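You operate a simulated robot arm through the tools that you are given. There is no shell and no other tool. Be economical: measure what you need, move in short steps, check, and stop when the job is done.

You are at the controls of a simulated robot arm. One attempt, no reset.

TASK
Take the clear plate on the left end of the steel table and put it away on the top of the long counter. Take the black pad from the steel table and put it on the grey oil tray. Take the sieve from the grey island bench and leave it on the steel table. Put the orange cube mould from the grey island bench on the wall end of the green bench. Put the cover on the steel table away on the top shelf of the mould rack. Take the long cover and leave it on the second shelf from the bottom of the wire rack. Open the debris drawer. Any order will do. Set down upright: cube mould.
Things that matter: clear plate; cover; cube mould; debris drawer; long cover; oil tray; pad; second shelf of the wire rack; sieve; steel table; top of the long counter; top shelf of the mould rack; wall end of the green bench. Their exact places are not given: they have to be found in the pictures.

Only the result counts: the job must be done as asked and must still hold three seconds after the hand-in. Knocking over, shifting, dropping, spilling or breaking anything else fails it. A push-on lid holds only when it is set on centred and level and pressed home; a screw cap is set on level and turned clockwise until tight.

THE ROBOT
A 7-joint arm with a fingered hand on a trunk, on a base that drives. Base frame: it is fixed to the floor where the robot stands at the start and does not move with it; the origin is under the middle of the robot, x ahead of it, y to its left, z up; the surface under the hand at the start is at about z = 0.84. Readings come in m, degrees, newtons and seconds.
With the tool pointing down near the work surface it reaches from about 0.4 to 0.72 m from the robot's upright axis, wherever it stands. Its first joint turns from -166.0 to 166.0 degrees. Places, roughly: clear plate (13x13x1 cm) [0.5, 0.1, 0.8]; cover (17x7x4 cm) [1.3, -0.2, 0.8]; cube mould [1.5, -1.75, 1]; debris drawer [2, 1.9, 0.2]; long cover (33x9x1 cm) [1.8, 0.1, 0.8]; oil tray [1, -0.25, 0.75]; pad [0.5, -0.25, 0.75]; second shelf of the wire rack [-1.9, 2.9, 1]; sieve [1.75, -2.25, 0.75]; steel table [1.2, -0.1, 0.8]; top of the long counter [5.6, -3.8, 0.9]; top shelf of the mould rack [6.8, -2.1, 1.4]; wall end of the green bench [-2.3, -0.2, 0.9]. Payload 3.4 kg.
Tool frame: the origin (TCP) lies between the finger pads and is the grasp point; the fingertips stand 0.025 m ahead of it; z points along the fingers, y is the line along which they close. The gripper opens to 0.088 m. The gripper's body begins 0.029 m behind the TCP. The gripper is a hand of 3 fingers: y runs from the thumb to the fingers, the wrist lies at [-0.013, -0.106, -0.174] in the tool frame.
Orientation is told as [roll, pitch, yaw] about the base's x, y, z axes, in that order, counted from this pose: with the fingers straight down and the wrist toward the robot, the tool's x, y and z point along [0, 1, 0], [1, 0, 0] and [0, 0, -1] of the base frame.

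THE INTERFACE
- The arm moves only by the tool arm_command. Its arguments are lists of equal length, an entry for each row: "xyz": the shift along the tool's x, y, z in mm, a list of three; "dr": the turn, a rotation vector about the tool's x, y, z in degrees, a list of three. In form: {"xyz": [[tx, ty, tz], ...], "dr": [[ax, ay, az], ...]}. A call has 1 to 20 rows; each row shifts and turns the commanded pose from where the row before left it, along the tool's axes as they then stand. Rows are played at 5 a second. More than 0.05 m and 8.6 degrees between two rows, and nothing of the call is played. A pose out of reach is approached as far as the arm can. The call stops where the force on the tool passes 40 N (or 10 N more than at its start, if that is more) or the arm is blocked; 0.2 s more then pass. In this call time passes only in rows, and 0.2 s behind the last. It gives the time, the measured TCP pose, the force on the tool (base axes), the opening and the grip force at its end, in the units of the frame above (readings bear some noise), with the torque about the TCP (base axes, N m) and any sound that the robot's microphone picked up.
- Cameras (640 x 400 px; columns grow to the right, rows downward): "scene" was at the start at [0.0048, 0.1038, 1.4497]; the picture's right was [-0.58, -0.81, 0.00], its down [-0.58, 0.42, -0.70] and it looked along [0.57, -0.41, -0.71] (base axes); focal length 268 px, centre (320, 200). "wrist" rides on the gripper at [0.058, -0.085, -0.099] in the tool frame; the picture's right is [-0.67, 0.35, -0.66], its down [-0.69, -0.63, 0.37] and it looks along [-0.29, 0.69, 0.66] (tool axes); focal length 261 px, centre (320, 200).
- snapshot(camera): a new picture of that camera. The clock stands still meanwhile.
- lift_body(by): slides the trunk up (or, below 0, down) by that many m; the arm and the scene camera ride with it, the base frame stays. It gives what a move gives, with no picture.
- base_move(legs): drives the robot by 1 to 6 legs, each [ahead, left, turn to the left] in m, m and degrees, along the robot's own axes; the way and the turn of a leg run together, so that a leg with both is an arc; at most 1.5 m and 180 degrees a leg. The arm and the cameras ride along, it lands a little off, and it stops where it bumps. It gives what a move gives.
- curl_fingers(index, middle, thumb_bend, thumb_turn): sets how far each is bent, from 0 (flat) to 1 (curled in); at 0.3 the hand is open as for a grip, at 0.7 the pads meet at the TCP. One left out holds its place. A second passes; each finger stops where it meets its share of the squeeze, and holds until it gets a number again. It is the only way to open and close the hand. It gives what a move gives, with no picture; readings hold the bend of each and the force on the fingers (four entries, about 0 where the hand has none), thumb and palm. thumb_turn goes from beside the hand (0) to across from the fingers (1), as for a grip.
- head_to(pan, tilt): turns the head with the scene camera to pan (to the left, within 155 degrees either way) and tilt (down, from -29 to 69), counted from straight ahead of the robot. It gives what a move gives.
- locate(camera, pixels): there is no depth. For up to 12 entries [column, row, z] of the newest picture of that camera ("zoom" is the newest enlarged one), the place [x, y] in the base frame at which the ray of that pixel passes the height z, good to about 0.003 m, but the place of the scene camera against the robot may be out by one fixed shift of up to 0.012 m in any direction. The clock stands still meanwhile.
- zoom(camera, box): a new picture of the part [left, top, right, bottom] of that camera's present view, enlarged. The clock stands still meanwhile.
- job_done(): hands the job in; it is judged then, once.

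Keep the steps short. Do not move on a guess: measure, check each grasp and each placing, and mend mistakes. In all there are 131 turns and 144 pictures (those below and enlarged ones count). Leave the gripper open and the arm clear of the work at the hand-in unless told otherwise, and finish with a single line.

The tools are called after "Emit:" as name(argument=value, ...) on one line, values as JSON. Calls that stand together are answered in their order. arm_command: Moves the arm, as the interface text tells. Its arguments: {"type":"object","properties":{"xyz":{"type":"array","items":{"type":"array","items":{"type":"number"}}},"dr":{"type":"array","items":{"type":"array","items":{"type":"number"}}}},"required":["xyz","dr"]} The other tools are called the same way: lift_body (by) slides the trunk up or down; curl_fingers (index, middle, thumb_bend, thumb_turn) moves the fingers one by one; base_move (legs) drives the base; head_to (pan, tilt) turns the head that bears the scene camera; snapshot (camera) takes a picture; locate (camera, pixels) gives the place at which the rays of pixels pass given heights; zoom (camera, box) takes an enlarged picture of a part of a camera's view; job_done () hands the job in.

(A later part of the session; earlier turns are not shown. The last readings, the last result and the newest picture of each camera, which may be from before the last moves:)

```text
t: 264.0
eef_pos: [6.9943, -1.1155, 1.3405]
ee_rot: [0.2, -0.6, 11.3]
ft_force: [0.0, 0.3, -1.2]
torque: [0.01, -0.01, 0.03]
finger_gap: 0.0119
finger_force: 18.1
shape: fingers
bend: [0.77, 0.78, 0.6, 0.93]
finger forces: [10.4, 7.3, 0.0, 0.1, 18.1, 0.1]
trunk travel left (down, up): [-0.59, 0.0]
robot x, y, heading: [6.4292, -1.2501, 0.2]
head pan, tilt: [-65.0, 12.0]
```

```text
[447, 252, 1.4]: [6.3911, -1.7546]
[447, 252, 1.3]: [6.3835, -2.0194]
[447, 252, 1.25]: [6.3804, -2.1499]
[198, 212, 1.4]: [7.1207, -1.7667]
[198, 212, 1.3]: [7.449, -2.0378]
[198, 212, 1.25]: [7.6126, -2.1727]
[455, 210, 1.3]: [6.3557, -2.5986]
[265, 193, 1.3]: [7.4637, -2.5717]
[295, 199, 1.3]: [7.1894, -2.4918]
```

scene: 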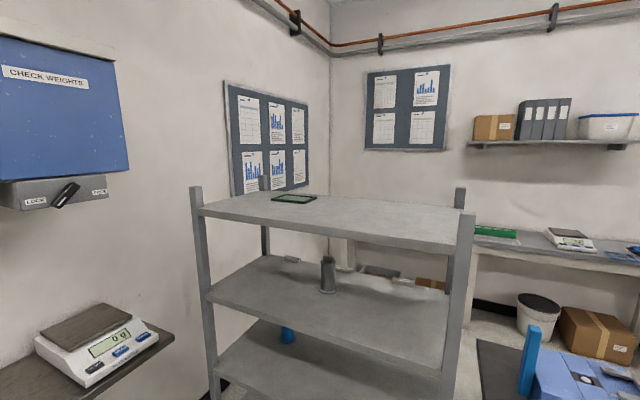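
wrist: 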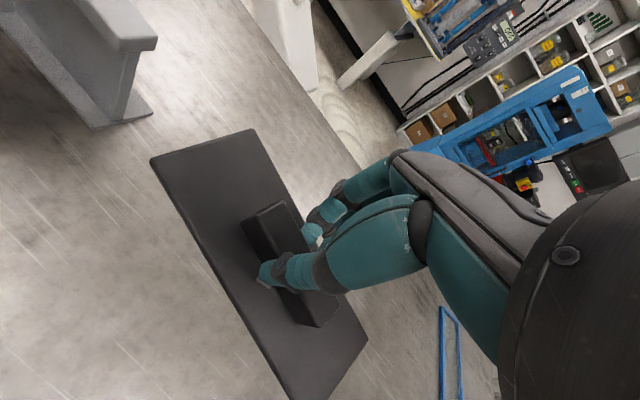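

The top shelf is at about z≈1.355, its near edge at y≈-1.87. The arm reaches higher when closer in, so I'll retract 0.12 m, raise, move ahead 0.19 m, and turn to face the rack.

Emit:
arm_command(xyz=[[0, -40, 0], [0, -40, 0], [0, -40, 0], [0, 0, -40], [0, 0, -40], [0, 0, -30]], dr=[[0, 0, 0], [0, 0, 0], [0, 0, 0], [0, 0, 0], [0, 0, 0], [0, 0, 0]])

Emit:
base_move(legs=[[0.19, 0, 0], [0, 0, -90.3]])

Emit:
head_to(pan=0, tilt=30)

Emit:
snapshot(camera="scene")

```text
t: 265.4
eef_pos: [6.8722, -1.1418, 1.4407]
ee_rot: [0.2, -0.4, 11.3]
ft_force: [-0.3, -0.5, -0.8]
torque: [0.01, -0.02, -0.03]
finger_gap: 0.0119
finger_force: 17.6
shape: fingers
bend: [0.77, 0.79, 0.6, 0.93]
finger forces: [11.0, 7.0, 0.0, 0.1, 18.1, 0.0]
out of reach, approached as far as the arm can: row 6
trunk travel left (down, up): [-0.59, 0.0]
robot x, y, heading: [6.4274, -1.2494, 0.2]
head pan, tilt: [-65.0, 12.0]
```

```text
t: 270.7
eef_pos: [6.7304, -1.6908, 1.4399]
ee_rot: [0.2, -0.4, -78.1]
ft_force: [0.2, -0.1, -1.1]
torque: [-0.02, 0.03, 0.01]
finger_gap: 0.0117
finger_force: 17.4
shape: fingers
bend: [0.77, 0.79, 0.6, 0.93]
finger forces: [10.9, 6.7, 0.0, 0.0, 17.7, 0.0]
trunk travel left (down, up): [-0.59, 0.0]
robot x, y, heading: [6.6186, -1.2506, -89.3]
head pan, tilt: [-65.0, 12.0]
```

```text
t: 272.1
eef_pos: [6.7292, -1.6902, 1.4386]
ee_rot: [0.1, -0.5, -78.1]
ft_force: [-0.6, 0.4, -1.3]
torque: [-0.02, 0.0, 0.01]
finger_gap: 0.0117
finger_force: 18.1
shape: fingers
bend: [0.77, 0.79, 0.6, 0.93]
finger forces: [10.9, 6.7, 0.1, 0.1, 17.7, 0.0]
trunk travel left (down, up): [-0.59, 0.0]
robot x, y, heading: [6.6215, -1.2453, -89.4]
head pan, tilt: [0.0, 30.0]
```

```text
24 pictures are left
```

scene: 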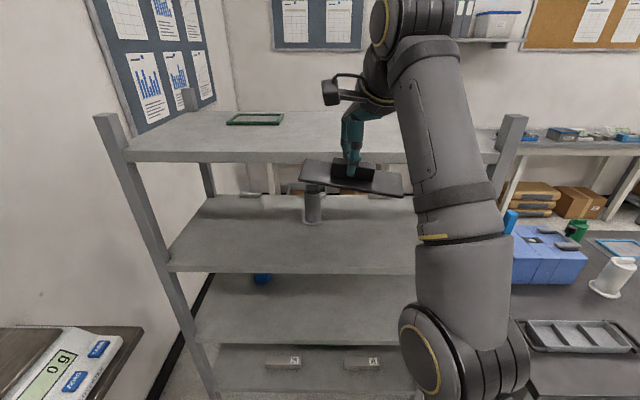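

I'll check the shelf height from this square view using its near edge at (230,151) and (490,152), far edge at (250,112).

Emit:
locate(camera="scene", pixels=[[230, 151, 1.355], [230, 151, 1.38], [230, 151, 1.33], [129, 150, 1.355], [490, 152, 1.355], [200, 110, 1.355], [240, 122, 1.355], [280, 121, 1.355]])

Emit:
zoom(camera="scene", box=[280, 100, 430, 210])

```text
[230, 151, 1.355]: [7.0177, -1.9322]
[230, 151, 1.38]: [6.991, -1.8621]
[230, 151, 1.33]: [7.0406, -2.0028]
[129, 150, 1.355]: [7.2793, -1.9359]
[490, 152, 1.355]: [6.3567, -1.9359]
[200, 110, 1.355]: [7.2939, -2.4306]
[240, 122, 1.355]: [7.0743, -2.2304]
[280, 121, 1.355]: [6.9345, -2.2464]
```

```text
3.64 times, centred on (355, 155) of scene
```

zoom: 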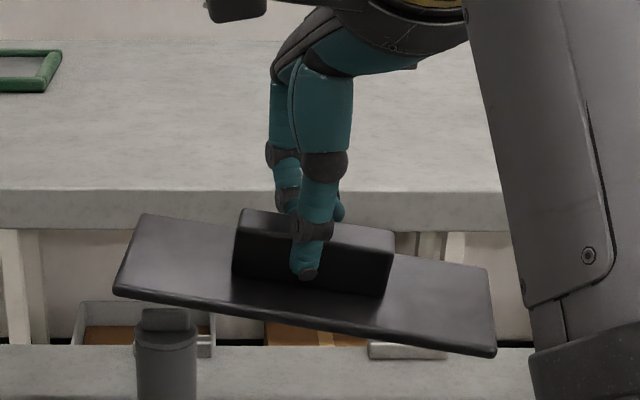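

The cover's right end hangs about 12° low in the grip. I'll roll it level, check clearance above the shelf with a picture, then advance.

Emit:
arm_command(xyz=[[0, -10, 0], [0, 0, -6], [0, 0, -6]], dr=[[0, -6, 0], [0, -6, 0], [0, 0, 0]])

Emit:
base_move(legs=[[0.09, 0, 0]])

Emit:
zoom(camera="scene", box=[250, 80, 470, 240])

Emit:
snapshot(camera="wrist")

```text
t: 272.9
eef_pos: [6.7286, -1.6782, 1.4449]
ee_rot: [-11.9, -0.6, -78.0]
ft_force: [0.4, 0.1, -0.8]
torque: [0.0, 0.0, 0.0]
finger_gap: 0.0118
finger_force: 17.6
shape: fingers
bend: [0.77, 0.79, 0.6, 0.93]
finger forces: [11.1, 6.5, 0.0, 0.0, 17.7, 0.0]
out of reach, approached as far as the arm can: row 3
trunk travel left (down, up): [-0.59, 0.0]
robot x, y, heading: [6.6168, -1.2464, -89.1]
head pan, tilt: [0.0, 30.0]
```

```text
t: 274.0
eef_pos: [6.7293, -1.7708, 1.4447]
ee_rot: [-11.8, -0.3, -78.0]
ft_force: [0.0, -0.2, -0.6]
torque: [0.0, 0.02, 0.01]
finger_gap: 0.0118
finger_force: 17.9
shape: fingers
bend: [0.78, 0.79, 0.6, 0.93]
finger forces: [11.1, 6.5, 0.1, 0.1, 17.8, 0.0]
trunk travel left (down, up): [-0.59, 0.0]
robot x, y, heading: [6.6183, -1.3351, -88.9]
head pan, tilt: [0.0, 30.0]
```

```text
2.50 times, centred on (360, 160) of scene
```

zoom: 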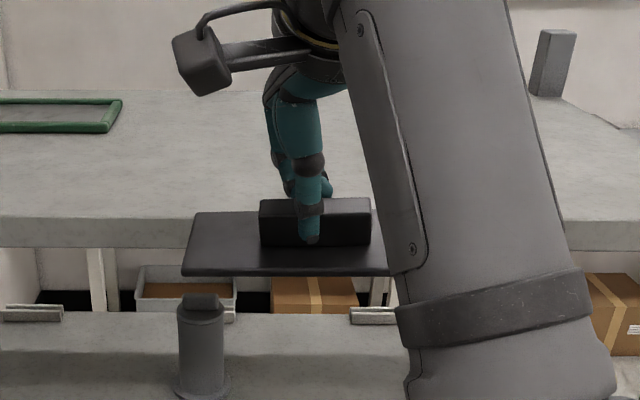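

```text
21 pictures are left
```

wrist: 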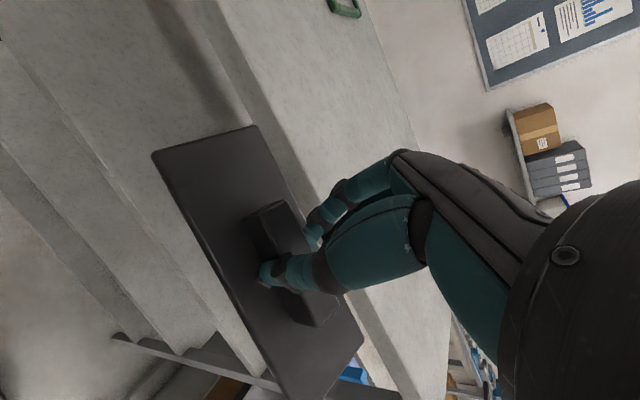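

The cover is level now. I'll triangulate the shelf's front edge using both cameras to get its height.

Emit:
locate(camera="zoom", pixels=[[100, 218, 1.34], [100, 218, 1.36], [100, 218, 1.38], [100, 218, 1.4]])

Emit:
locate(camera="wrist", pixels=[[232, 60, 1.34], [232, 60, 1.36], [232, 60, 1.38], [232, 60, 1.4], [203, 60, 1.36], [180, 60, 1.36]])

Emit:
zoom(camera="wrist", box=[120, 0, 320, 180])

```text
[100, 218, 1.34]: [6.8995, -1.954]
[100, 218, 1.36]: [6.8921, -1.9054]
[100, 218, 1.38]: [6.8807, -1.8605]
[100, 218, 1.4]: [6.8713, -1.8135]
```

```text
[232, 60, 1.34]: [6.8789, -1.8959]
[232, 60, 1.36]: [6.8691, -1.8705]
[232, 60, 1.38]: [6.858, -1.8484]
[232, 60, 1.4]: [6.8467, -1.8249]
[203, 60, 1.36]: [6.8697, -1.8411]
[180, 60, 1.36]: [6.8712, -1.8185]
```

```text
2.22 times, centred on (220, 90) of wrist
```

zoom: 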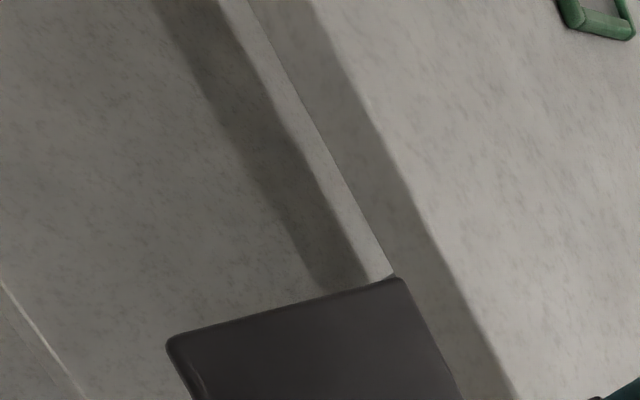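

The shelf top is about z≈1.38, leaving only ~1.5 cm clearance. I'll retract 40 mm and raise further before moving in, then extend over the shelf.

Emit:
arm_command(xyz=[[0, -40, 0], [0, 0, -15], [0, 0, -15]], dr=[[0, 0, 0], [0, 0, 0], [0, 0, 0]])

Emit:
base_move(legs=[[0.145, 0, 0]])

Emit:
arm_command(xyz=[[0, 20, 0], [0, 20, 0], [0, 20, 0]], dr=[[0, 0, 0], [0, 0, 0], [0, 0, 0]])

Emit:
snapshot(camera="wrist")

```text
t: 274.8
eef_pos: [6.7274, -1.7257, 1.4658]
ee_rot: [-11.8, -0.5, -78.2]
ft_force: [0.6, 0.2, -1.0]
torque: [-0.02, -0.04, 0.03]
finger_gap: 0.0117
finger_force: 18.0
shape: fingers
bend: [0.78, 0.79, 0.6, 0.93]
finger forces: [11.2, 6.4, 0.0, 0.0, 17.8, 0.1]
out of reach, approached as far as the arm can: row 3
trunk travel left (down, up): [-0.59, 0.0]
robot x, y, heading: [6.6201, -1.335, -89.3]
head pan, tilt: [0.0, 30.0]
```

```text
t: 276.1
eef_pos: [6.7299, -1.8725, 1.4642]
ee_rot: [-11.8, -0.4, -78.2]
ft_force: [0.4, -0.4, -0.7]
torque: [0.0, -0.04, 0.01]
finger_gap: 0.0116
finger_force: 17.2
shape: fingers
bend: [0.78, 0.79, 0.6, 0.93]
finger forces: [11.2, 6.4, 0.1, 0.0, 17.8, 0.0]
trunk travel left (down, up): [-0.59, 0.0]
robot x, y, heading: [6.6252, -1.4817, -89.3]
head pan, tilt: [0.0, 30.0]
```

```text
t: 276.9
eef_pos: [6.7428, -1.8975, 1.4455]
ee_rot: [-11.9, -0.5, -78.2]
ft_force: [-0.8, -0.7, -1.1]
torque: [0.01, 0.0, 0.01]
finger_gap: 0.0115
finger_force: 18.2
shape: fingers
bend: [0.78, 0.79, 0.6, 0.93]
finger forces: [11.2, 6.4, 0.1, 0.0, 17.9, 0.0]
out of reach, approached as far as the arm can: row 1, 2, 3
trunk travel left (down, up): [-0.59, 0.0]
robot x, y, heading: [6.6209, -1.4829, -89.1]
head pan, tilt: [0.0, 30.0]
```

```text
19 pictures are left
```

wrist: 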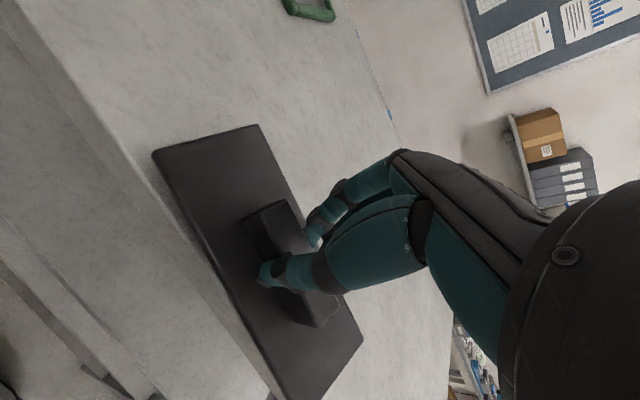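

The cover is above the shelf with its near edge about at the front. I'll advance 55 mm more and lower until it rests.

Emit:
base_move(legs=[[0.055, 0, 0]])

Emit:
arm_command(xyz=[[0, 0, 6], [0, 0, 4], [0, 0, 3], [0, 0, 3]], dr=[[0, 0, 0], [0, 0, 0], [0, 0, 0], [0, 0, 0]])

Emit:
snapshot(camera="wrist")

```text
t: 277.9
eef_pos: [6.7435, -1.9541, 1.4461]
ee_rot: [-11.8, -0.4, -78.1]
ft_force: [0.6, -0.7, -0.2]
torque: [0.01, -0.03, -0.01]
finger_gap: 0.0114
finger_force: 17.7
shape: fingers
bend: [0.78, 0.79, 0.6, 0.93]
finger forces: [11.4, 6.4, 0.0, 0.0, 17.9, 0.0]
trunk travel left (down, up): [-0.59, 0.0]
robot x, y, heading: [6.6214, -1.5347, -89.1]
head pan, tilt: [0.0, 30.0]
```

```text
t: 278.9
eef_pos: [6.7408, -1.9533, 1.4301]
ee_rot: [-11.8, -0.5, -78.2]
ft_force: [0.1, -0.8, -0.4]
torque: [-0.02, -0.03, -0.05]
finger_gap: 0.0116
finger_force: 18.4
shape: fingers
bend: [0.78, 0.79, 0.6, 0.93]
finger forces: [12.5, 5.7, 0.0, 0.0, 17.8, 0.0]
trunk travel left (down, up): [-0.59, 0.0]
robot x, y, heading: [6.624, -1.538, -89.4]
head pan, tilt: [0.0, 30.0]
```

```text
18 pictures are left
```

wrist: 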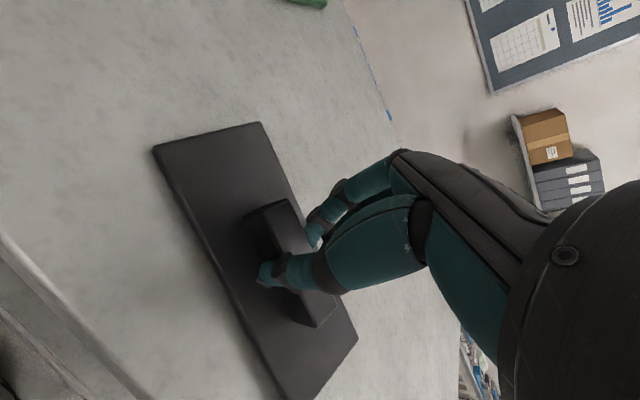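

It is well inside the shelf and about to touch. I'll lower to firm contact.

Emit:
arm_command(xyz=[[0, 0, 2], [0, 0, 2], [0, 0, 2]], dr=[[0, 0, 0], [0, 0, 0], [0, 0, 0]])

Emit:
arm_command(xyz=[[0, 0, 2], [0, 0, 2]], dr=[[0, 0, 0], [0, 0, 0]])

```text
t: 279.7
eef_pos: [6.7384, -1.954, 1.4238]
ee_rot: [-11.9, -0.6, -78.2]
ft_force: [1.4, -3.4, 9.3]
torque: [0.21, -0.02, -0.01]
finger_gap: 0.0116
finger_force: 18.8
shape: fingers
bend: [0.78, 0.79, 0.61, 0.93]
finger forces: [11.2, 9.4, 0.0, 0.0, 15.9, 0.1]
trunk travel left (down, up): [-0.59, 0.0]
robot x, y, heading: [6.6226, -1.5352, -89.5]
head pan, tilt: [0.0, 30.0]
```

```text
t: 280.3
eef_pos: [6.7378, -1.9537, 1.4206]
ee_rot: [-11.8, -0.5, -78.2]
ft_force: [0.9, -5.5, 13.3]
torque: [0.43, -0.04, -0.04]
finger_gap: 0.0118
finger_force: 20.1
shape: fingers
bend: [0.78, 0.79, 0.61, 0.93]
finger forces: [12.3, 11.2, 0.1, 0.0, 17.7, 0.0]
trunk travel left (down, up): [-0.59, 0.0]
robot x, y, heading: [6.6221, -1.5349, -89.1]
head pan, tilt: [0.0, 30.0]
```

The shelf carries it. I'll release, rise, back out, and check.

Emit:
curl_fingers(index=0.5, middle=0.5, thumb_bend=0.45)

Emit:
arm_command(xyz=[[0, 0, -20], [0, 0, -15]], dr=[[0, 0, 0], [0, 0, 0]])

Emit:
arm_command(xyz=[[0, -30, -15], [0, -30, -15], [0, -20, 0]], dr=[[0, 6, 0], [0, 6, 0], [0, 0, 0]])

Emit:
base_move(legs=[[-0.3, 0, 0]])

Emit:
snapshot(camera="scene")

```text
t: 281.3
eef_pos: [6.7386, -1.9534, 1.4207]
ee_rot: [-11.8, -0.5, -78.2]
ft_force: [-0.3, -0.5, 0.7]
torque: [0.04, -0.01, 0.0]
finger_gap: 0.0466
finger_force: 0.2
shape: fingers
bend: [0.5, 0.5, 0.45, 0.97]
finger forces: [0.1, 0.0, 0.0, 0.0, 0.1, 0.0]
trunk travel left (down, up): [-0.59, 0.0]
robot x, y, heading: [6.622, -1.5393, -89.6]
head pan, tilt: [0.0, 30.0]
```

```text
t: 281.9
eef_pos: [6.744, -1.952, 1.4485]
ee_rot: [-11.8, -0.5, -78.2]
ft_force: [-0.6, 0.6, 0.5]
torque: [-0.01, -0.02, -0.02]
finger_gap: 0.0467
finger_force: 0.1
shape: fingers
bend: [0.5, 0.5, 0.45, 0.97]
finger forces: [0.0, 0.0, 0.0, 0.1, 0.0, 0.0]
out of reach, approached as far as the arm can: row 2
trunk travel left (down, up): [-0.59, 0.0]
robot x, y, heading: [6.621, -1.5347, -89.3]
head pan, tilt: [0.0, 30.0]
```

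```text
t: 282.7
eef_pos: [6.7306, -1.8724, 1.4774]
ee_rot: [0.4, -0.5, -78.1]
ft_force: [-1.2, -0.6, 0.2]
torque: [0.02, 0.03, 0.0]
finger_gap: 0.0467
finger_force: 0.2
shape: fingers
bend: [0.5, 0.5, 0.45, 0.97]
finger forces: [0.0, 0.0, 0.1, 0.1, 0.0, 0.0]
trunk travel left (down, up): [-0.59, 0.0]
robot x, y, heading: [6.6229, -1.5389, -89.1]
head pan, tilt: [0.0, 30.0]
```

```text
t: 284.7
eef_pos: [6.7277, -1.5767, 1.4778]
ee_rot: [0.2, -0.5, -78.1]
ft_force: [-0.7, 1.0, -0.9]
torque: [0.0, -0.01, 0.02]
finger_gap: 0.0467
finger_force: 0.0
shape: fingers
bend: [0.5, 0.5, 0.45, 0.97]
finger forces: [0.0, 0.0, 0.0, 0.0, 0.0, 0.0]
trunk travel left (down, up): [-0.59, 0.0]
robot x, y, heading: [6.6172, -1.243, -89.1]
head pan, tilt: [0.0, 30.0]
```

```text
17 pictures are left
```

scene: 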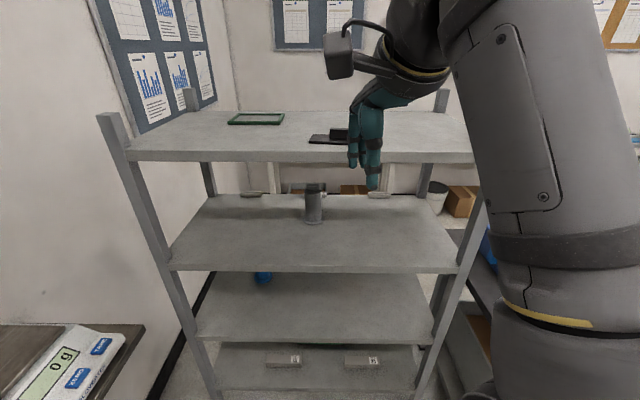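

The cover rests on the top shelf beside the green frame. Next, the orange cube mould: I'll drive back down the lane to the island's aisle side and face it.

Emit:
base_move(legs=[[0, -0.02, -90.9], [1.45, 0, 0], [1.45, 0, 0], [1.15, -0.22, 0], [1.45, 0, 0], [0, 0, 90]])

Emit:
lift_body(by=-0.2)

Emit:
head_to(pan=-3, tilt=42)

Emit:
snapshot(camera="scene")

```text
t: 318.9
eef_pos: [1.1505, -1.4329, 1.4776]
ee_rot: [0.3, -0.5, -79.4]
ft_force: [-0.3, -0.5, -0.2]
torque: [0.02, 0.0, 0.01]
finger_gap: 0.0467
finger_force: 0.0
shape: fingers
bend: [0.5, 0.5, 0.45, 0.97]
finger forces: [0.0, 0.0, 0.0, 0.0, 0.1, 0.0]
trunk travel left (down, up): [-0.59, 0.0]
robot x, y, heading: [1.0479, -1.096, -90.2]
head pan, tilt: [0.0, 30.0]
```

```text
t: 321.1
eef_pos: [1.1488, -1.4319, 1.2779]
ee_rot: [0.3, -0.5, -79.4]
ft_force: [0.5, 0.5, 1.0]
torque: [0.01, 0.02, 0.04]
finger_gap: 0.0467
finger_force: 0.1
shape: fingers
bend: [0.5, 0.5, 0.45, 0.97]
finger forces: [0.1, 0.0, 0.1, 0.1, 0.0, 0.1]
trunk travel left (down, up): [-0.39, 0.2]
robot x, y, heading: [1.051, -1.0937, -90.4]
head pan, tilt: [0.0, 30.0]
```

```text
t: 321.9
eef_pos: [1.1505, -1.4314, 1.2785]
ee_rot: [0.3, -0.5, -79.4]
ft_force: [-0.3, 0.1, 0.2]
torque: [0.02, 0.0, 0.01]
finger_gap: 0.0467
finger_force: 0.1
shape: fingers
bend: [0.5, 0.5, 0.45, 0.97]
finger forces: [0.0, 0.0, 0.0, 0.0, 0.1, 0.1]
trunk travel left (down, up): [-0.39, 0.2]
robot x, y, heading: [1.0493, -1.092, -90.2]
head pan, tilt: [-3.0, 42.0]
```

```text
16 pictures are left
```

scene: 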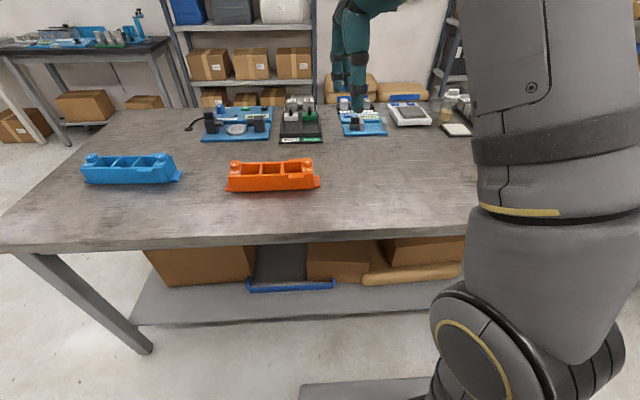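

The orange mould is at (272,175). I'll zoom and locate its extents.

Emit:
zoom(camera="scene", box=[215, 145, 335, 205])

Emit:
locate(camera="scene", pixels=[[227, 191, 0.84], [319, 187, 0.84], [230, 163, 0.9], [314, 160, 0.9], [272, 177, 0.9], [272, 160, 0.9], [0, 250, 0.84]])

```text
5.33 times, centred on (275, 175) of scene
```

zoom: 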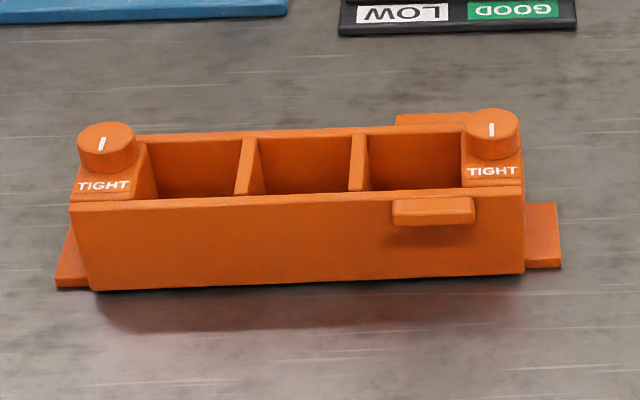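

```text
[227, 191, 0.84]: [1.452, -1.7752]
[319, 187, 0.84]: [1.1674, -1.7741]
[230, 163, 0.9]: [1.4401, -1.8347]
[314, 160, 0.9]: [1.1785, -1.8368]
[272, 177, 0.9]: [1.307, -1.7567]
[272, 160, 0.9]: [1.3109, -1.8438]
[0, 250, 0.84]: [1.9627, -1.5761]
```

The mould is about 24×7.5 cm, centred near [1.31, -1.82], top at z≈0.88. I'll move over it with the hand opened to 9 cm and square to it, then check with the wrist camera.

Emit:
base_move(legs=[[0.12, 0.16, 0]])

Emit:
curl_fingers(index=0.26, middle=0.26, thumb_bend=0.26)

Emit:
arm_command(xyz=[[0, 0, 0], [0, 0, 0], [0, 33.5, 36.5], [0, 33.5, 36.5], [0, 33.5, 36.5], [0, 33.5, 36.5], [0, 33.5, 36.5], [0, 33.5, 36.5], [0, 33.5, 36.5], [0, 33.5, 36.5]], dr=[[0, 0, 5.3], [0, 0, 5.3], [0, 0, 0], [0, 0, 0], [0, 0, 0], [0, 0, 0], [0, 0, 0], [0, 0, 0], [0, 0, 0], [0, 0, 0]])

Emit:
snapshot(camera="wrist")

```text
t: 323.4
eef_pos: [1.3101, -1.5508, 1.2762]
ee_rot: [0.2, -0.6, -79.2]
ft_force: [-0.4, -0.9, -0.3]
torque: [0.0, 0.02, 0.03]
finger_gap: 0.0466
finger_force: 0.1
shape: fingers
bend: [0.5, 0.5, 0.45, 0.97]
finger forces: [0.0, 0.0, 0.0, 0.1, 0.1, 0.0]
trunk travel left (down, up): [-0.39, 0.2]
robot x, y, heading: [1.2077, -1.2158, -90.2]
head pan, tilt: [-3.0, 42.0]
```

```text
t: 324.4
eef_pos: [1.3104, -1.5512, 1.2765]
ee_rot: [0.2, -0.5, -79.2]
ft_force: [-0.6, -0.7, -0.2]
torque: [0.02, 0.0, -0.03]
finger_gap: 0.092
finger_force: 0.1
shape: fingers
bend: [0.26, 0.26, 0.26, 0.97]
finger forces: [0.1, 0.0, 0.1, 0.0, 0.0, 0.1]
trunk travel left (down, up): [-0.39, 0.2]
robot x, y, heading: [1.208, -1.2129, -90.0]
head pan, tilt: [-3.0, 42.0]
```

```text
t: 326.6
eef_pos: [1.3123, -1.823, 0.9884]
ee_rot: [0.3, -0.4, -89.8]
ft_force: [1.1, 0.2, 0.6]
torque: [0.0, -0.01, 0.02]
finger_gap: 0.0924
finger_force: 0.0
shape: fingers
bend: [0.26, 0.26, 0.26, 0.97]
finger forces: [0.1, 0.0, 0.0, 0.0, 0.1, 0.0]
trunk travel left (down, up): [-0.39, 0.2]
robot x, y, heading: [1.2095, -1.2126, -90.3]
head pan, tilt: [-3.0, 42.0]
```

```text
14 pictures are left
```

wrist: 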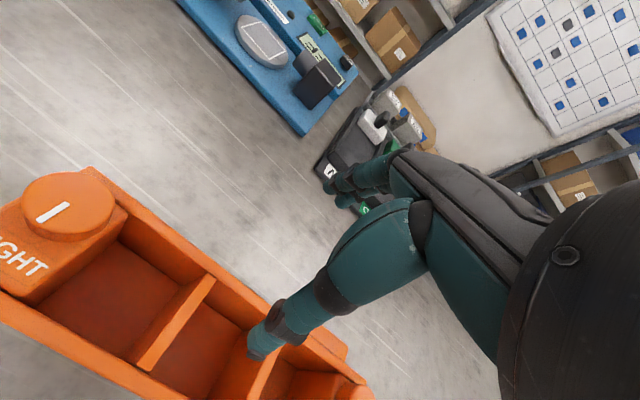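

I'll locate the mould's far and near top edges from this view.

Emit:
locate(camera="wrist", pixels=[[180, 237, 0.9], [240, 285, 0.9], [92, 168, 0.9], [60, 352, 0.9], [130, 393, 0.9], [180, 237, 0.92], [60, 352, 0.92], [290, 395, 0.9], [212, 276, 0.9]])

```text
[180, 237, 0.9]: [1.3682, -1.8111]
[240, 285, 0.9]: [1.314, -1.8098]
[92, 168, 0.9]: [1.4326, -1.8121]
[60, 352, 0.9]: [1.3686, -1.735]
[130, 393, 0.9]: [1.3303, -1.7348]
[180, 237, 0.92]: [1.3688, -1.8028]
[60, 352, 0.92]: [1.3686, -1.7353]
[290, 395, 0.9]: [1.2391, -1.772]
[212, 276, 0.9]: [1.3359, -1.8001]
```

The mould is centred at y≈-1.771 with its top near z≈0.92. I'll shift 52 mm toward me, go down over it, and grip.

Emit:
arm_command(xyz=[[0, -26, 0], [0, -26, 0], [0, 0, 40], [0, 0, 20], [0, 0, 10], [0, 0, 5]], dr=[[0, 0, 0], [0, 0, 0], [0, 0, 0], [0, 0, 0], [0, 0, 0], [0, 0, 0]])

Emit:
curl_fingers(index=0.6, middle=0.6, thumb_bend=0.6)

Emit:
arm_command(xyz=[[0, 0, -10], [0, 0, -15], [0, 0, -15]], dr=[[0, 0, 0], [0, 0, 0], [0, 0, 0]])

Emit:
snapshot(camera="wrist")

```text
t: 328.1
eef_pos: [1.3131, -1.7693, 0.9123]
ee_rot: [0.2, -0.5, -89.8]
ft_force: [-0.3, -1.3, 0.3]
torque: [0.01, 0.01, 0.03]
finger_gap: 0.0924
finger_force: 0.2
shape: fingers
bend: [0.26, 0.26, 0.26, 0.97]
finger forces: [0.2, 0.0, 0.0, 0.0, 0.0, 0.0]
trunk travel left (down, up): [-0.39, 0.2]
robot x, y, heading: [1.2098, -1.2121, -90.1]
head pan, tilt: [-3.0, 42.0]
```

```text
t: 329.1
eef_pos: [1.3131, -1.7705, 0.9118]
ee_rot: [0.3, -0.5, -89.8]
ft_force: [-2.1, -2.1, 4.2]
torque: [-0.43, -0.04, 0.04]
finger_gap: 0.07
finger_force: 25.9
shape: fingers
bend: [0.29, 0.43, 0.47, 0.97]
finger forces: [17.5, 9.4, 0.0, 0.0, 24.5, 0.1]
trunk travel left (down, up): [-0.39, 0.2]
robot x, y, heading: [1.2079, -1.21, -90.3]
head pan, tilt: [-3.0, 42.0]
```

```text
t: 329.9
eef_pos: [1.3133, -1.7701, 0.9507]
ee_rot: [0.3, -0.4, -89.8]
ft_force: [-1.2, -0.7, -7.0]
torque: [0.01, -0.03, 0.01]
finger_gap: 0.0696
finger_force: 23.4
shape: fingers
bend: [0.29, 0.44, 0.47, 0.96]
finger forces: [14.6, 8.1, 0.0, 0.1, 24.3, 0.0]
trunk travel left (down, up): [-0.39, 0.2]
robot x, y, heading: [1.2094, -1.2113, -90.0]
head pan, tilt: [-3.0, 42.0]
```

```text
13 pictures are left
```

wrist: 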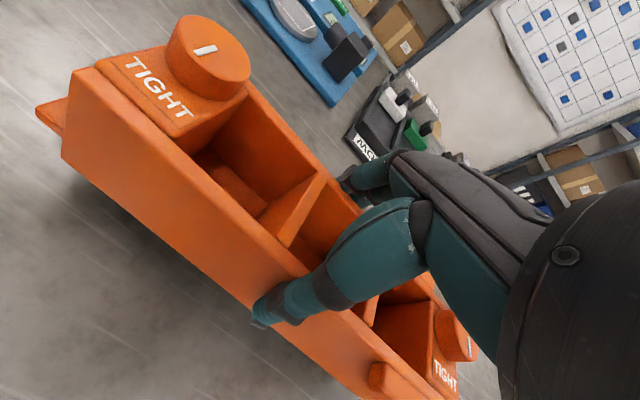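

The mould is held level (7 N). I'll raise it, back off, turn right round to face +y, and slide along the aisle to the wall end of the green bench.

Emit:
lift_body(by=0.2)

Emit:
base_move(legs=[[-0.1, 0, 0], [0, 0, -179.8], [0, 1.45, 0], [0, 1.2, 0]])

Emit:
head_to(pan=25, tilt=38)

Emit:
snapshot(camera="scene")

```text
t: 332.0
eef_pos: [1.3141, -1.7706, 1.1508]
ee_rot: [0.3, -0.4, -89.8]
ft_force: [-0.5, -0.6, -7.2]
torque: [0.03, -0.08, 0.02]
finger_gap: 0.0693
finger_force: 23.8
shape: fingers
bend: [0.29, 0.44, 0.47, 0.96]
finger forces: [14.8, 7.9, 0.1, 0.0, 24.2, 0.1]
trunk travel left (down, up): [-0.59, 0.0]
robot x, y, heading: [1.21, -1.2173, -90.2]
head pan, tilt: [-3.0, 42.0]
```

```text
t: 353.3
eef_pos: [-1.5878, -0.4821, 1.1515]
ee_rot: [0.2, -0.4, 89.4]
ft_force: [0.5, 0.2, -7.5]
torque: [-0.02, 0.04, -0.02]
finger_gap: 0.0683
finger_force: 22.1
shape: fingers
bend: [0.29, 0.44, 0.48, 0.96]
finger forces: [14.0, 7.6, 0.0, 0.1, 22.8, 0.0]
trunk travel left (down, up): [-0.59, 0.0]
robot x, y, heading: [-1.4911, -1.0399, 89.1]
head pan, tilt: [-3.0, 42.0]
```

```text
t: 354.2
eef_pos: [-1.5886, -0.4826, 1.1512]
ee_rot: [0.3, -0.5, 89.3]
ft_force: [-0.4, 1.1, -6.1]
torque: [0.0, 0.03, 0.0]
finger_gap: 0.0683
finger_force: 22.7
shape: fingers
bend: [0.29, 0.44, 0.48, 0.96]
finger forces: [14.0, 7.8, 0.1, 0.1, 23.1, 0.1]
trunk travel left (down, up): [-0.59, 0.0]
robot x, y, heading: [-1.4891, -1.0402, 89.1]
head pan, tilt: [25.0, 38.0]
```

```text
12 pictures are left
```

scene: 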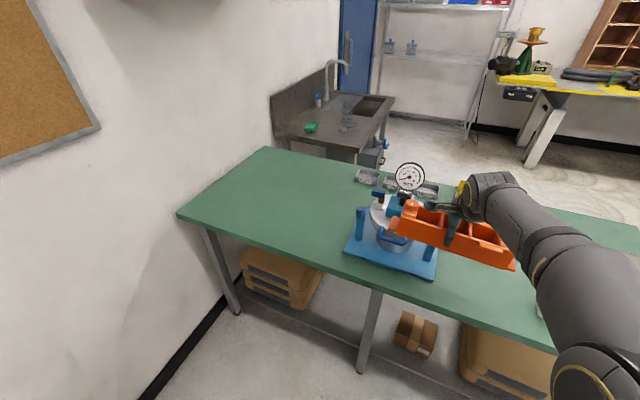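

The wall end of the green bench is free. I'll locate its corners and the stand.

Emit:
locate(camera="scene", pixels=[[178, 214, 0.9], [262, 148, 0.9], [435, 278, 0.9], [345, 250, 0.9], [178, 214, 0.87], [262, 148, 0.87], [555, 350, 0.9], [358, 173, 0.9]])

```text
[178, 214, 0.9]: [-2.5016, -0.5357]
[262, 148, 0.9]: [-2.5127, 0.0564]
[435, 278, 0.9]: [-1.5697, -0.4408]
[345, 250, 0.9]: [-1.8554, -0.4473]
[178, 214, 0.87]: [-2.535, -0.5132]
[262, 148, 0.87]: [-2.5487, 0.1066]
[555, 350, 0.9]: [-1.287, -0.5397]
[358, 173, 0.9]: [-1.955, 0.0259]
```

The free spot is around [-2.2, -0.25]. I'll slide left 0.61 m, move in, extend, and lower partway.

Emit:
base_move(legs=[[0, 0.6, 0], [0.13, 0, 0]])

Emit:
arm_command(xyz=[[0, 34, 0], [0, 34, 0], [0, 34, 0]], dr=[[0, 0, 0], [0, 0, 0], [0, 0, 0]])

Emit:
lift_body(by=-0.16)

Emit:
snapshot(camera="wrist")

```text
t: 358.5
eef_pos: [-2.1805, -0.34, 1.1503]
ee_rot: [0.3, -0.2, 89.4]
ft_force: [1.1, -0.3, -6.7]
torque: [-0.02, 0.01, -0.02]
finger_gap: 0.068
finger_force: 22.8
shape: fingers
bend: [0.29, 0.44, 0.48, 0.96]
finger forces: [14.3, 8.0, 0.0, 0.0, 23.0, 0.1]
trunk travel left (down, up): [-0.59, 0.0]
robot x, y, heading: [-2.0835, -0.9023, 89.0]
head pan, tilt: [25.0, 38.0]
```

```text
t: 359.3
eef_pos: [-2.182, -0.2404, 1.1511]
ee_rot: [0.2, -0.2, 89.4]
ft_force: [-0.8, -0.1, -7.5]
torque: [-0.02, 0.04, -0.01]
finger_gap: 0.0678
finger_force: 22.9
shape: fingers
bend: [0.3, 0.44, 0.48, 0.96]
finger forces: [14.6, 7.8, 0.0, 0.0, 23.1, 0.0]
trunk travel left (down, up): [-0.59, 0.0]
robot x, y, heading: [-2.0843, -0.8995, 89.1]
head pan, tilt: [25.0, 38.0]
```

```text
t: 361.1
eef_pos: [-2.1805, -0.2407, 0.9927]
ee_rot: [0.2, -0.4, 89.3]
ft_force: [-0.3, 0.9, -7.2]
torque: [-0.02, 0.09, 0.01]
finger_gap: 0.0683
finger_force: 23.4
shape: fingers
bend: [0.3, 0.44, 0.48, 0.96]
finger forces: [14.6, 7.7, 0.0, 0.1, 23.1, 0.0]
trunk travel left (down, up): [-0.43, 0.16]
robot x, y, heading: [-2.085, -0.8985, 89.0]
head pan, tilt: [25.0, 38.0]
```

```text
11 pictures are left
```

wrist: 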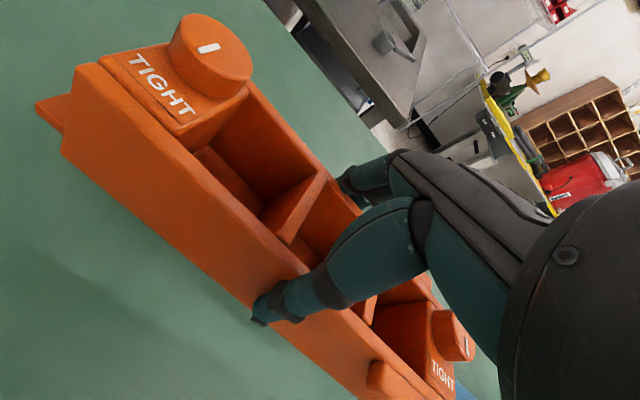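

The mould is over clear green bench top. I'll lower in steps until contact.

Emit:
arm_command(xyz=[[0, 0, 12], [0, 0, 12], [0, 0, 10], [0, 0, 5], [0, 0, 3], [0, 0, 3], [0, 0, 3], [0, 0, 3], [0, 0, 3], [0, 0, 3], [0, 0, 3], [0, 0, 3], [0, 0, 3], [0, 0, 3]], dr=[[0, 0, 0], [0, 0, 0], [0, 0, 0], [0, 0, 0], [0, 0, 0], [0, 0, 0], [0, 0, 0], [0, 0, 0], [0, 0, 0], [0, 0, 0], [0, 0, 0], [0, 0, 0], [0, 0, 0], [0, 0, 0]])

```text
t: 364.1
eef_pos: [-2.1814, -0.2403, 0.9231]
ee_rot: [0.3, -0.5, 89.4]
ft_force: [0.3, -0.5, -8.3]
torque: [-0.02, 0.05, 0.02]
finger_gap: 0.068
finger_force: 22.3
shape: fingers
bend: [0.3, 0.44, 0.48, 0.96]
finger forces: [14.5, 7.6, 0.0, 0.1, 23.0, 0.0]
trunk travel left (down, up): [-0.43, 0.16]
robot x, y, heading: [-2.0791, -0.8974, 89.2]
head pan, tilt: [25.0, 38.0]
```

Still hanging at z 0.923. I'll continue in 3 mm steps; the move stops on force.

Emit:
arm_command(xyz=[[0, 0, 3], [0, 0, 3], [0, 0, 2], [0, 0, 2], [0, 0, 2], [0, 0, 2]], dr=[[0, 0, 0], [0, 0, 0], [0, 0, 0], [0, 0, 0], [0, 0, 0], [0, 0, 0]])

Emit:
zoom(camera="scene", box=[150, 60, 470, 260])

```text
t: 365.5
eef_pos: [-2.1817, -0.2412, 0.913]
ee_rot: [0.4, -0.6, 89.3]
ft_force: [0.6, -1.1, 10.1]
torque: [0.43, 0.03, -0.01]
finger_gap: 0.068
finger_force: 25.1
shape: fingers
bend: [0.29, 0.44, 0.48, 0.96]
finger forces: [16.2, 8.4, 0.0, 0.0, 25.5, 0.0]
trunk travel left (down, up): [-0.43, 0.16]
robot x, y, heading: [-2.081, -0.8986, 88.9]
head pan, tilt: [25.0, 38.0]
```

```text
2.00 times, centred on (310, 160) of scene
```

zoom: 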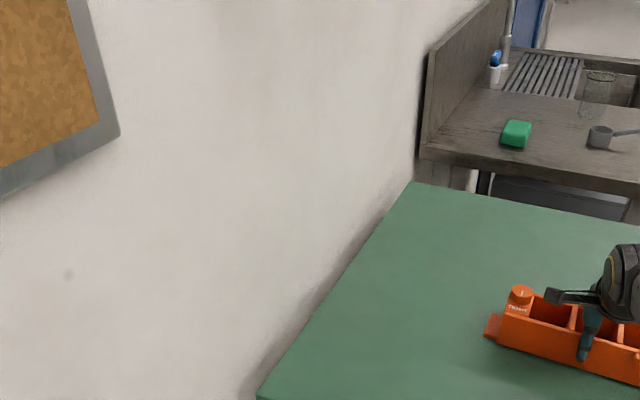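

The bench carries it. I'll release, rise clear and back off.

Emit:
curl_fingers(index=0.24, middle=0.24, thumb_bend=0.26)

Emit:
arm_command(xyz=[[0, 0, -15], [0, 0, -48], [0, 0, -48], [0, 0, -48], [0, 0, -30]], dr=[[0, 0, 0], [0, 0, 0], [0, 0, 0], [0, 0, 0], [0, 0, 0]])

Emit:
base_move(legs=[[-0.2, 0, 0], [0, -1.4, 0], [0, -1.3, 0]])

Emit:
head_to(pan=40, tilt=25)

Emit:
snapshot(camera="scene")

```text
t: 366.5
eef_pos: [-2.1821, -0.242, 0.9088]
ee_rot: [0.3, -0.4, 89.5]
ft_force: [-1.2, 0.1, 0.3]
torque: [0.02, 0.0, 0.03]
finger_gap: 0.0947
finger_force: 0.1
shape: fingers
bend: [0.24, 0.24, 0.26, 0.97]
finger forces: [0.1, 0.0, 0.0, 0.0, 0.0, 0.0]
trunk travel left (down, up): [-0.43, 0.16]
robot x, y, heading: [-2.0847, -0.8996, 88.9]
head pan, tilt: [25.0, 38.0]
```

```text
t: 367.7
eef_pos: [-2.1803, -0.2552, 1.091]
ee_rot: [0.2, -0.3, 89.4]
ft_force: [0.4, -0.2, 0.0]
torque: [0.05, 0.02, -0.03]
finger_gap: 0.0948
finger_force: 0.0
shape: fingers
bend: [0.24, 0.24, 0.26, 0.97]
finger forces: [0.0, 0.0, 0.0, 0.0, 0.0, 0.0]
out of reach, approached as far as the arm can: row 5
trunk travel left (down, up): [-0.43, 0.16]
robot x, y, heading: [-2.0842, -0.898, 88.9]
head pan, tilt: [25.0, 38.0]
```

```text
t: 381.9
eef_pos: [0.4783, -0.4939, 1.0903]
ee_rot: [0.3, -0.4, 90.0]
ft_force: [-0.8, 0.6, 0.1]
torque: [-0.04, -0.02, 0.0]
finger_gap: 0.0946
finger_force: 0.1
shape: fingers
bend: [0.24, 0.24, 0.26, 0.97]
finger forces: [0.0, 0.1, 0.0, 0.0, 0.1, 0.0]
trunk travel left (down, up): [-0.43, 0.16]
robot x, y, heading: [0.584, -1.1361, 89.6]
head pan, tilt: [25.0, 38.0]
```

```text
t: 382.6
eef_pos: [0.4781, -0.4937, 1.0902]
ee_rot: [0.2, -0.5, 90.0]
ft_force: [0.0, -0.5, 0.6]
torque: [-0.01, -0.02, 0.01]
finger_gap: 0.0946
finger_force: 0.1
shape: fingers
bend: [0.24, 0.24, 0.26, 0.97]
finger forces: [0.0, 0.1, 0.0, 0.0, 0.1, 0.0]
trunk travel left (down, up): [-0.43, 0.16]
robot x, y, heading: [0.5835, -1.1362, 89.9]
head pan, tilt: [40.0, 25.0]
```

```text
9 pictures are left
```

scene: 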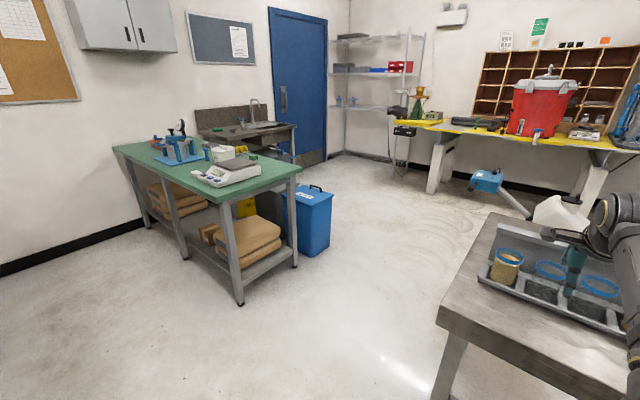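

The mould is placed. Now the debris drawer: I'll drive round the end of the steel table to face the blue machine, and look.

Emit:
base_move(legs=[[0, -1.5, 0], [0, -0.6, 0], [1.5, 0, 0], [0.25, 0, 0], [0, 0.68, 0]])

Emit:
head_to(pan=10, tilt=45)

Emit:
snapshot(camera="scene")

```text
t: 404.9
eef_pos: [1.9246, 1.27, 1.0904]
ee_rot: [0.3, -0.4, 89.8]
ft_force: [0.1, -0.4, 0.1]
torque: [0.0, 0.0, 0.03]
finger_gap: 0.0945
finger_force: 0.1
shape: fingers
bend: [0.24, 0.24, 0.26, 0.97]
finger forces: [0.2, 0.1, 0.0, 0.0, 0.0, 0.0]
trunk travel left (down, up): [-0.43, 0.16]
robot x, y, heading: [2.0292, 0.6314, 89.5]
head pan, tilt: [40.0, 25.0]
```

```text
t: 405.8
eef_pos: [1.925, 1.2719, 1.0905]
ee_rot: [0.2, -0.4, 89.8]
ft_force: [-1.8, 0.6, -0.4]
torque: [0.02, 0.0, 0.01]
finger_gap: 0.0945
finger_force: 0.0
shape: fingers
bend: [0.24, 0.24, 0.26, 0.97]
finger forces: [0.0, 0.0, 0.0, 0.1, 0.0, 0.1]
trunk travel left (down, up): [-0.43, 0.16]
robot x, y, heading: [2.0251, 0.6243, 89.6]
head pan, tilt: [10.0, 45.0]
```

```text
8 pictures are left
```

scene: 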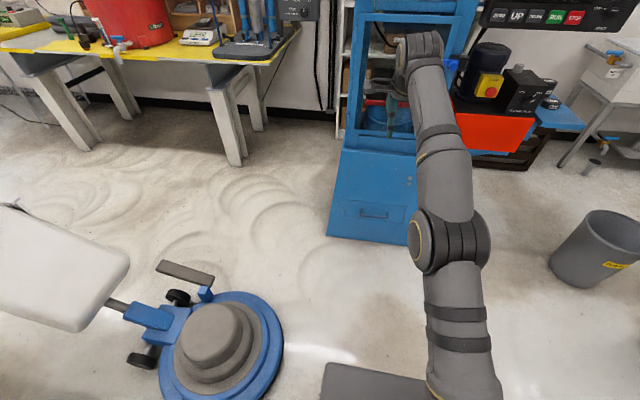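

The drawer's bar handle is at (374,213) on the machine's lower face. I'll locate the base line and zoom on the handle.

Emit:
zoom(camera="scene", box=[320, 140, 420, 250])

Emit:
locate(camera="scene", pixels=[[327, 236, 0], [408, 245, 0], [374, 213, 0.15], [374, 213, 0.2], [374, 213, 0.25], [344, 152, 0.6], [344, 152, 0.55], [373, 241, 0]])

```text
3.64 times, centred on (370, 195) of scene
```

zoom: 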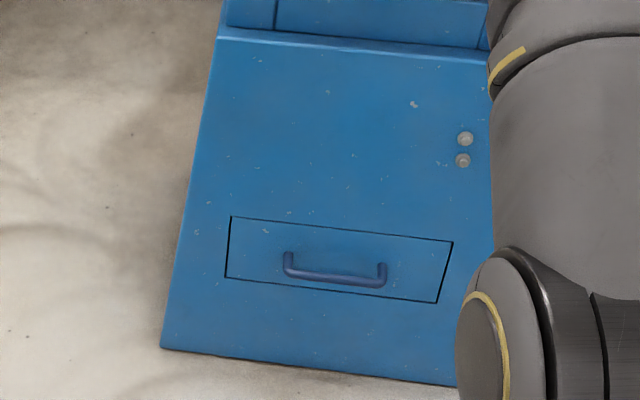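

```text
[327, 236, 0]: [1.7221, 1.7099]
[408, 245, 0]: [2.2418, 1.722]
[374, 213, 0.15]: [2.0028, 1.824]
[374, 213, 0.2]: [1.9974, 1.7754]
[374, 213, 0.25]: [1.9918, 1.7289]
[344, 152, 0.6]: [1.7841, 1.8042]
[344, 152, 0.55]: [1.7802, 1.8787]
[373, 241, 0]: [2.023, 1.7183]
```

The bar handle is near [1.99, 1.70, 0.28]. I'll lower the trunk fully, approach with the hand pointing down in front of it, and look with the wrist camera.

Emit:
lift_body(by=-0.43)

Emit:
base_move(legs=[[0.3, -0.065, 0]])

Emit:
curl_fingers(index=0.5, middle=0.5, thumb_bend=0.35)

Emit:
arm_command(xyz=[[0, 0, 48], [0, 0, 48], [0, 0, 48], [0, 0, 48]], dr=[[0, 0, 0], [0, 0, 0], [0, 0, 0], [0, 0, 0]])

Emit:
snapshot(camera="wrist")

```text
refused: -0.43 is not a number from -0.4 to 0.4
```

```text
t: 407.9
eef_pos: [1.9921, 1.5684, 1.0892]
ee_rot: [0.3, -0.4, 89.9]
ft_force: [0.5, -0.4, -0.2]
torque: [0.0, 0.04, -0.02]
finger_gap: 0.0946
finger_force: 0.1
shape: fingers
bend: [0.24, 0.24, 0.26, 0.97]
finger forces: [0.0, 0.0, 0.1, 0.0, 0.0, 0.1]
trunk travel left (down, up): [-0.43, 0.16]
robot x, y, heading: [2.0939, 0.9237, 89.4]
head pan, tilt: [10.0, 45.0]
```

```text
t: 408.9
eef_pos: [1.9928, 1.5669, 1.0899]
ee_rot: [0.2, -0.4, 89.9]
ft_force: [0.1, 0.0, -1.2]
torque: [-0.02, 0.02, -0.01]
finger_gap: 0.0584
finger_force: 0.0
shape: fingers
bend: [0.5, 0.5, 0.35, 0.97]
finger forces: [0.0, 0.0, 0.1, 0.0, 0.0, 0.0]
trunk travel left (down, up): [-0.43, 0.16]
robot x, y, heading: [2.0946, 0.9224, 89.5]
head pan, tilt: [10.0, 45.0]
```

```text
t: 409.9
eef_pos: [1.9877, 1.5682, 0.8966]
ee_rot: [0.4, -0.3, 89.9]
ft_force: [0.0, 0.7, 0.4]
torque: [-0.02, -0.01, 0.01]
finger_gap: 0.0586
finger_force: 0.0
shape: fingers
bend: [0.5, 0.5, 0.35, 0.97]
finger forces: [0.0, 0.0, 0.0, 0.0, 0.0, 0.0]
trunk travel left (down, up): [-0.43, 0.16]
robot x, y, heading: [2.094, 0.9217, 89.3]
head pan, tilt: [10.0, 45.0]
```

```text
6 pictures are left
```

wrist: 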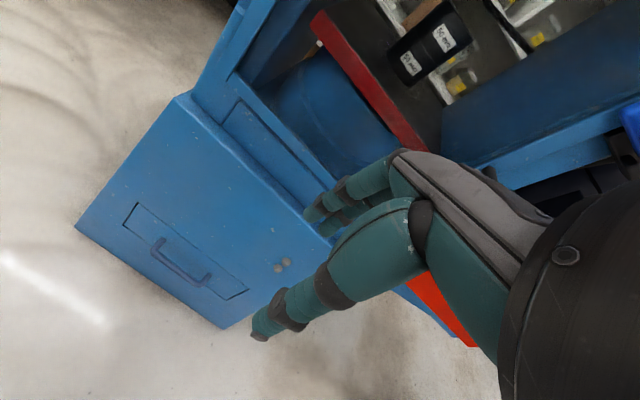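

I'll triangulate the bar with the wrist picture: bar middle (178,271), face bottom edge (150,275).

Emit:
locate(camera="wrist", pixels=[[178, 271, 0.25], [178, 271, 0.3], [178, 271, 0.2], [154, 256, 0.25], [204, 287, 0.25], [158, 241, 0.25], [208, 275, 0.25], [150, 277, 0], [176, 97, 0.6], [176, 97, 0.5]])

```text
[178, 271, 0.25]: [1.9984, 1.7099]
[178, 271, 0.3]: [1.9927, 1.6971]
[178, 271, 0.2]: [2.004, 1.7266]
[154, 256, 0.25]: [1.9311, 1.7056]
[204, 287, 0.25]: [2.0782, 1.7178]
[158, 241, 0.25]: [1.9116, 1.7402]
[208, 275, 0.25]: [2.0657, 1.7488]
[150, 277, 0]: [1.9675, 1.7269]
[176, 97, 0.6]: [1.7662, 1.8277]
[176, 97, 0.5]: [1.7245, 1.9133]
```

The bar is at about [1.994, 1.698, 0.287], running about 5° off. I'll lower the trunk, move in 0.10 m and narrow the fingers so they fit behind the bar.

Emit:
lift_body(by=-0.4)

Emit:
base_move(legs=[[0.1, 0, 0]])

Emit:
curl_fingers(index=0.6, middle=0.6, thumb_bend=0.4)

```text
t: 413.7
eef_pos: [1.9878, 1.5688, 0.4971]
ee_rot: [0.4, -0.4, 89.9]
ft_force: [-0.3, -0.2, 0.3]
torque: [-0.01, -0.03, -0.02]
finger_gap: 0.0584
finger_force: 0.0
shape: fingers
bend: [0.5, 0.5, 0.35, 0.97]
finger forces: [0.0, 0.1, 0.0, 0.1, 0.0, 0.0]
trunk travel left (down, up): [-0.03, 0.56]
robot x, y, heading: [2.0936, 0.9212, 89.4]
head pan, tilt: [10.0, 45.0]
```

```text
t: 414.9
eef_pos: [1.9901, 1.6683, 0.497]
ee_rot: [0.2, -0.4, 89.8]
ft_force: [0.0, 0.5, 0.8]
torque: [0.01, 0.02, -0.01]
finger_gap: 0.0584
finger_force: 0.1
shape: fingers
bend: [0.5, 0.5, 0.35, 0.97]
finger forces: [0.0, 0.1, 0.1, 0.1, 0.0, 0.0]
trunk travel left (down, up): [-0.03, 0.56]
robot x, y, heading: [2.0963, 1.0252, 89.6]
head pan, tilt: [10.0, 45.0]
```

```text
t: 415.9
eef_pos: [1.9884, 1.6688, 0.4962]
ee_rot: [0.4, -0.4, 89.9]
ft_force: [-0.4, 0.4, 0.1]
torque: [0.03, 0.05, 0.02]
finger_gap: 0.0422
finger_force: 0.0
shape: fingers
bend: [0.6, 0.6, 0.4, 0.97]
finger forces: [0.0, 0.0, 0.1, 0.0, 0.1, 0.1]
trunk travel left (down, up): [-0.03, 0.56]
robot x, y, heading: [2.0924, 1.0205, 89.2]
head pan, tilt: [10.0, 45.0]
```

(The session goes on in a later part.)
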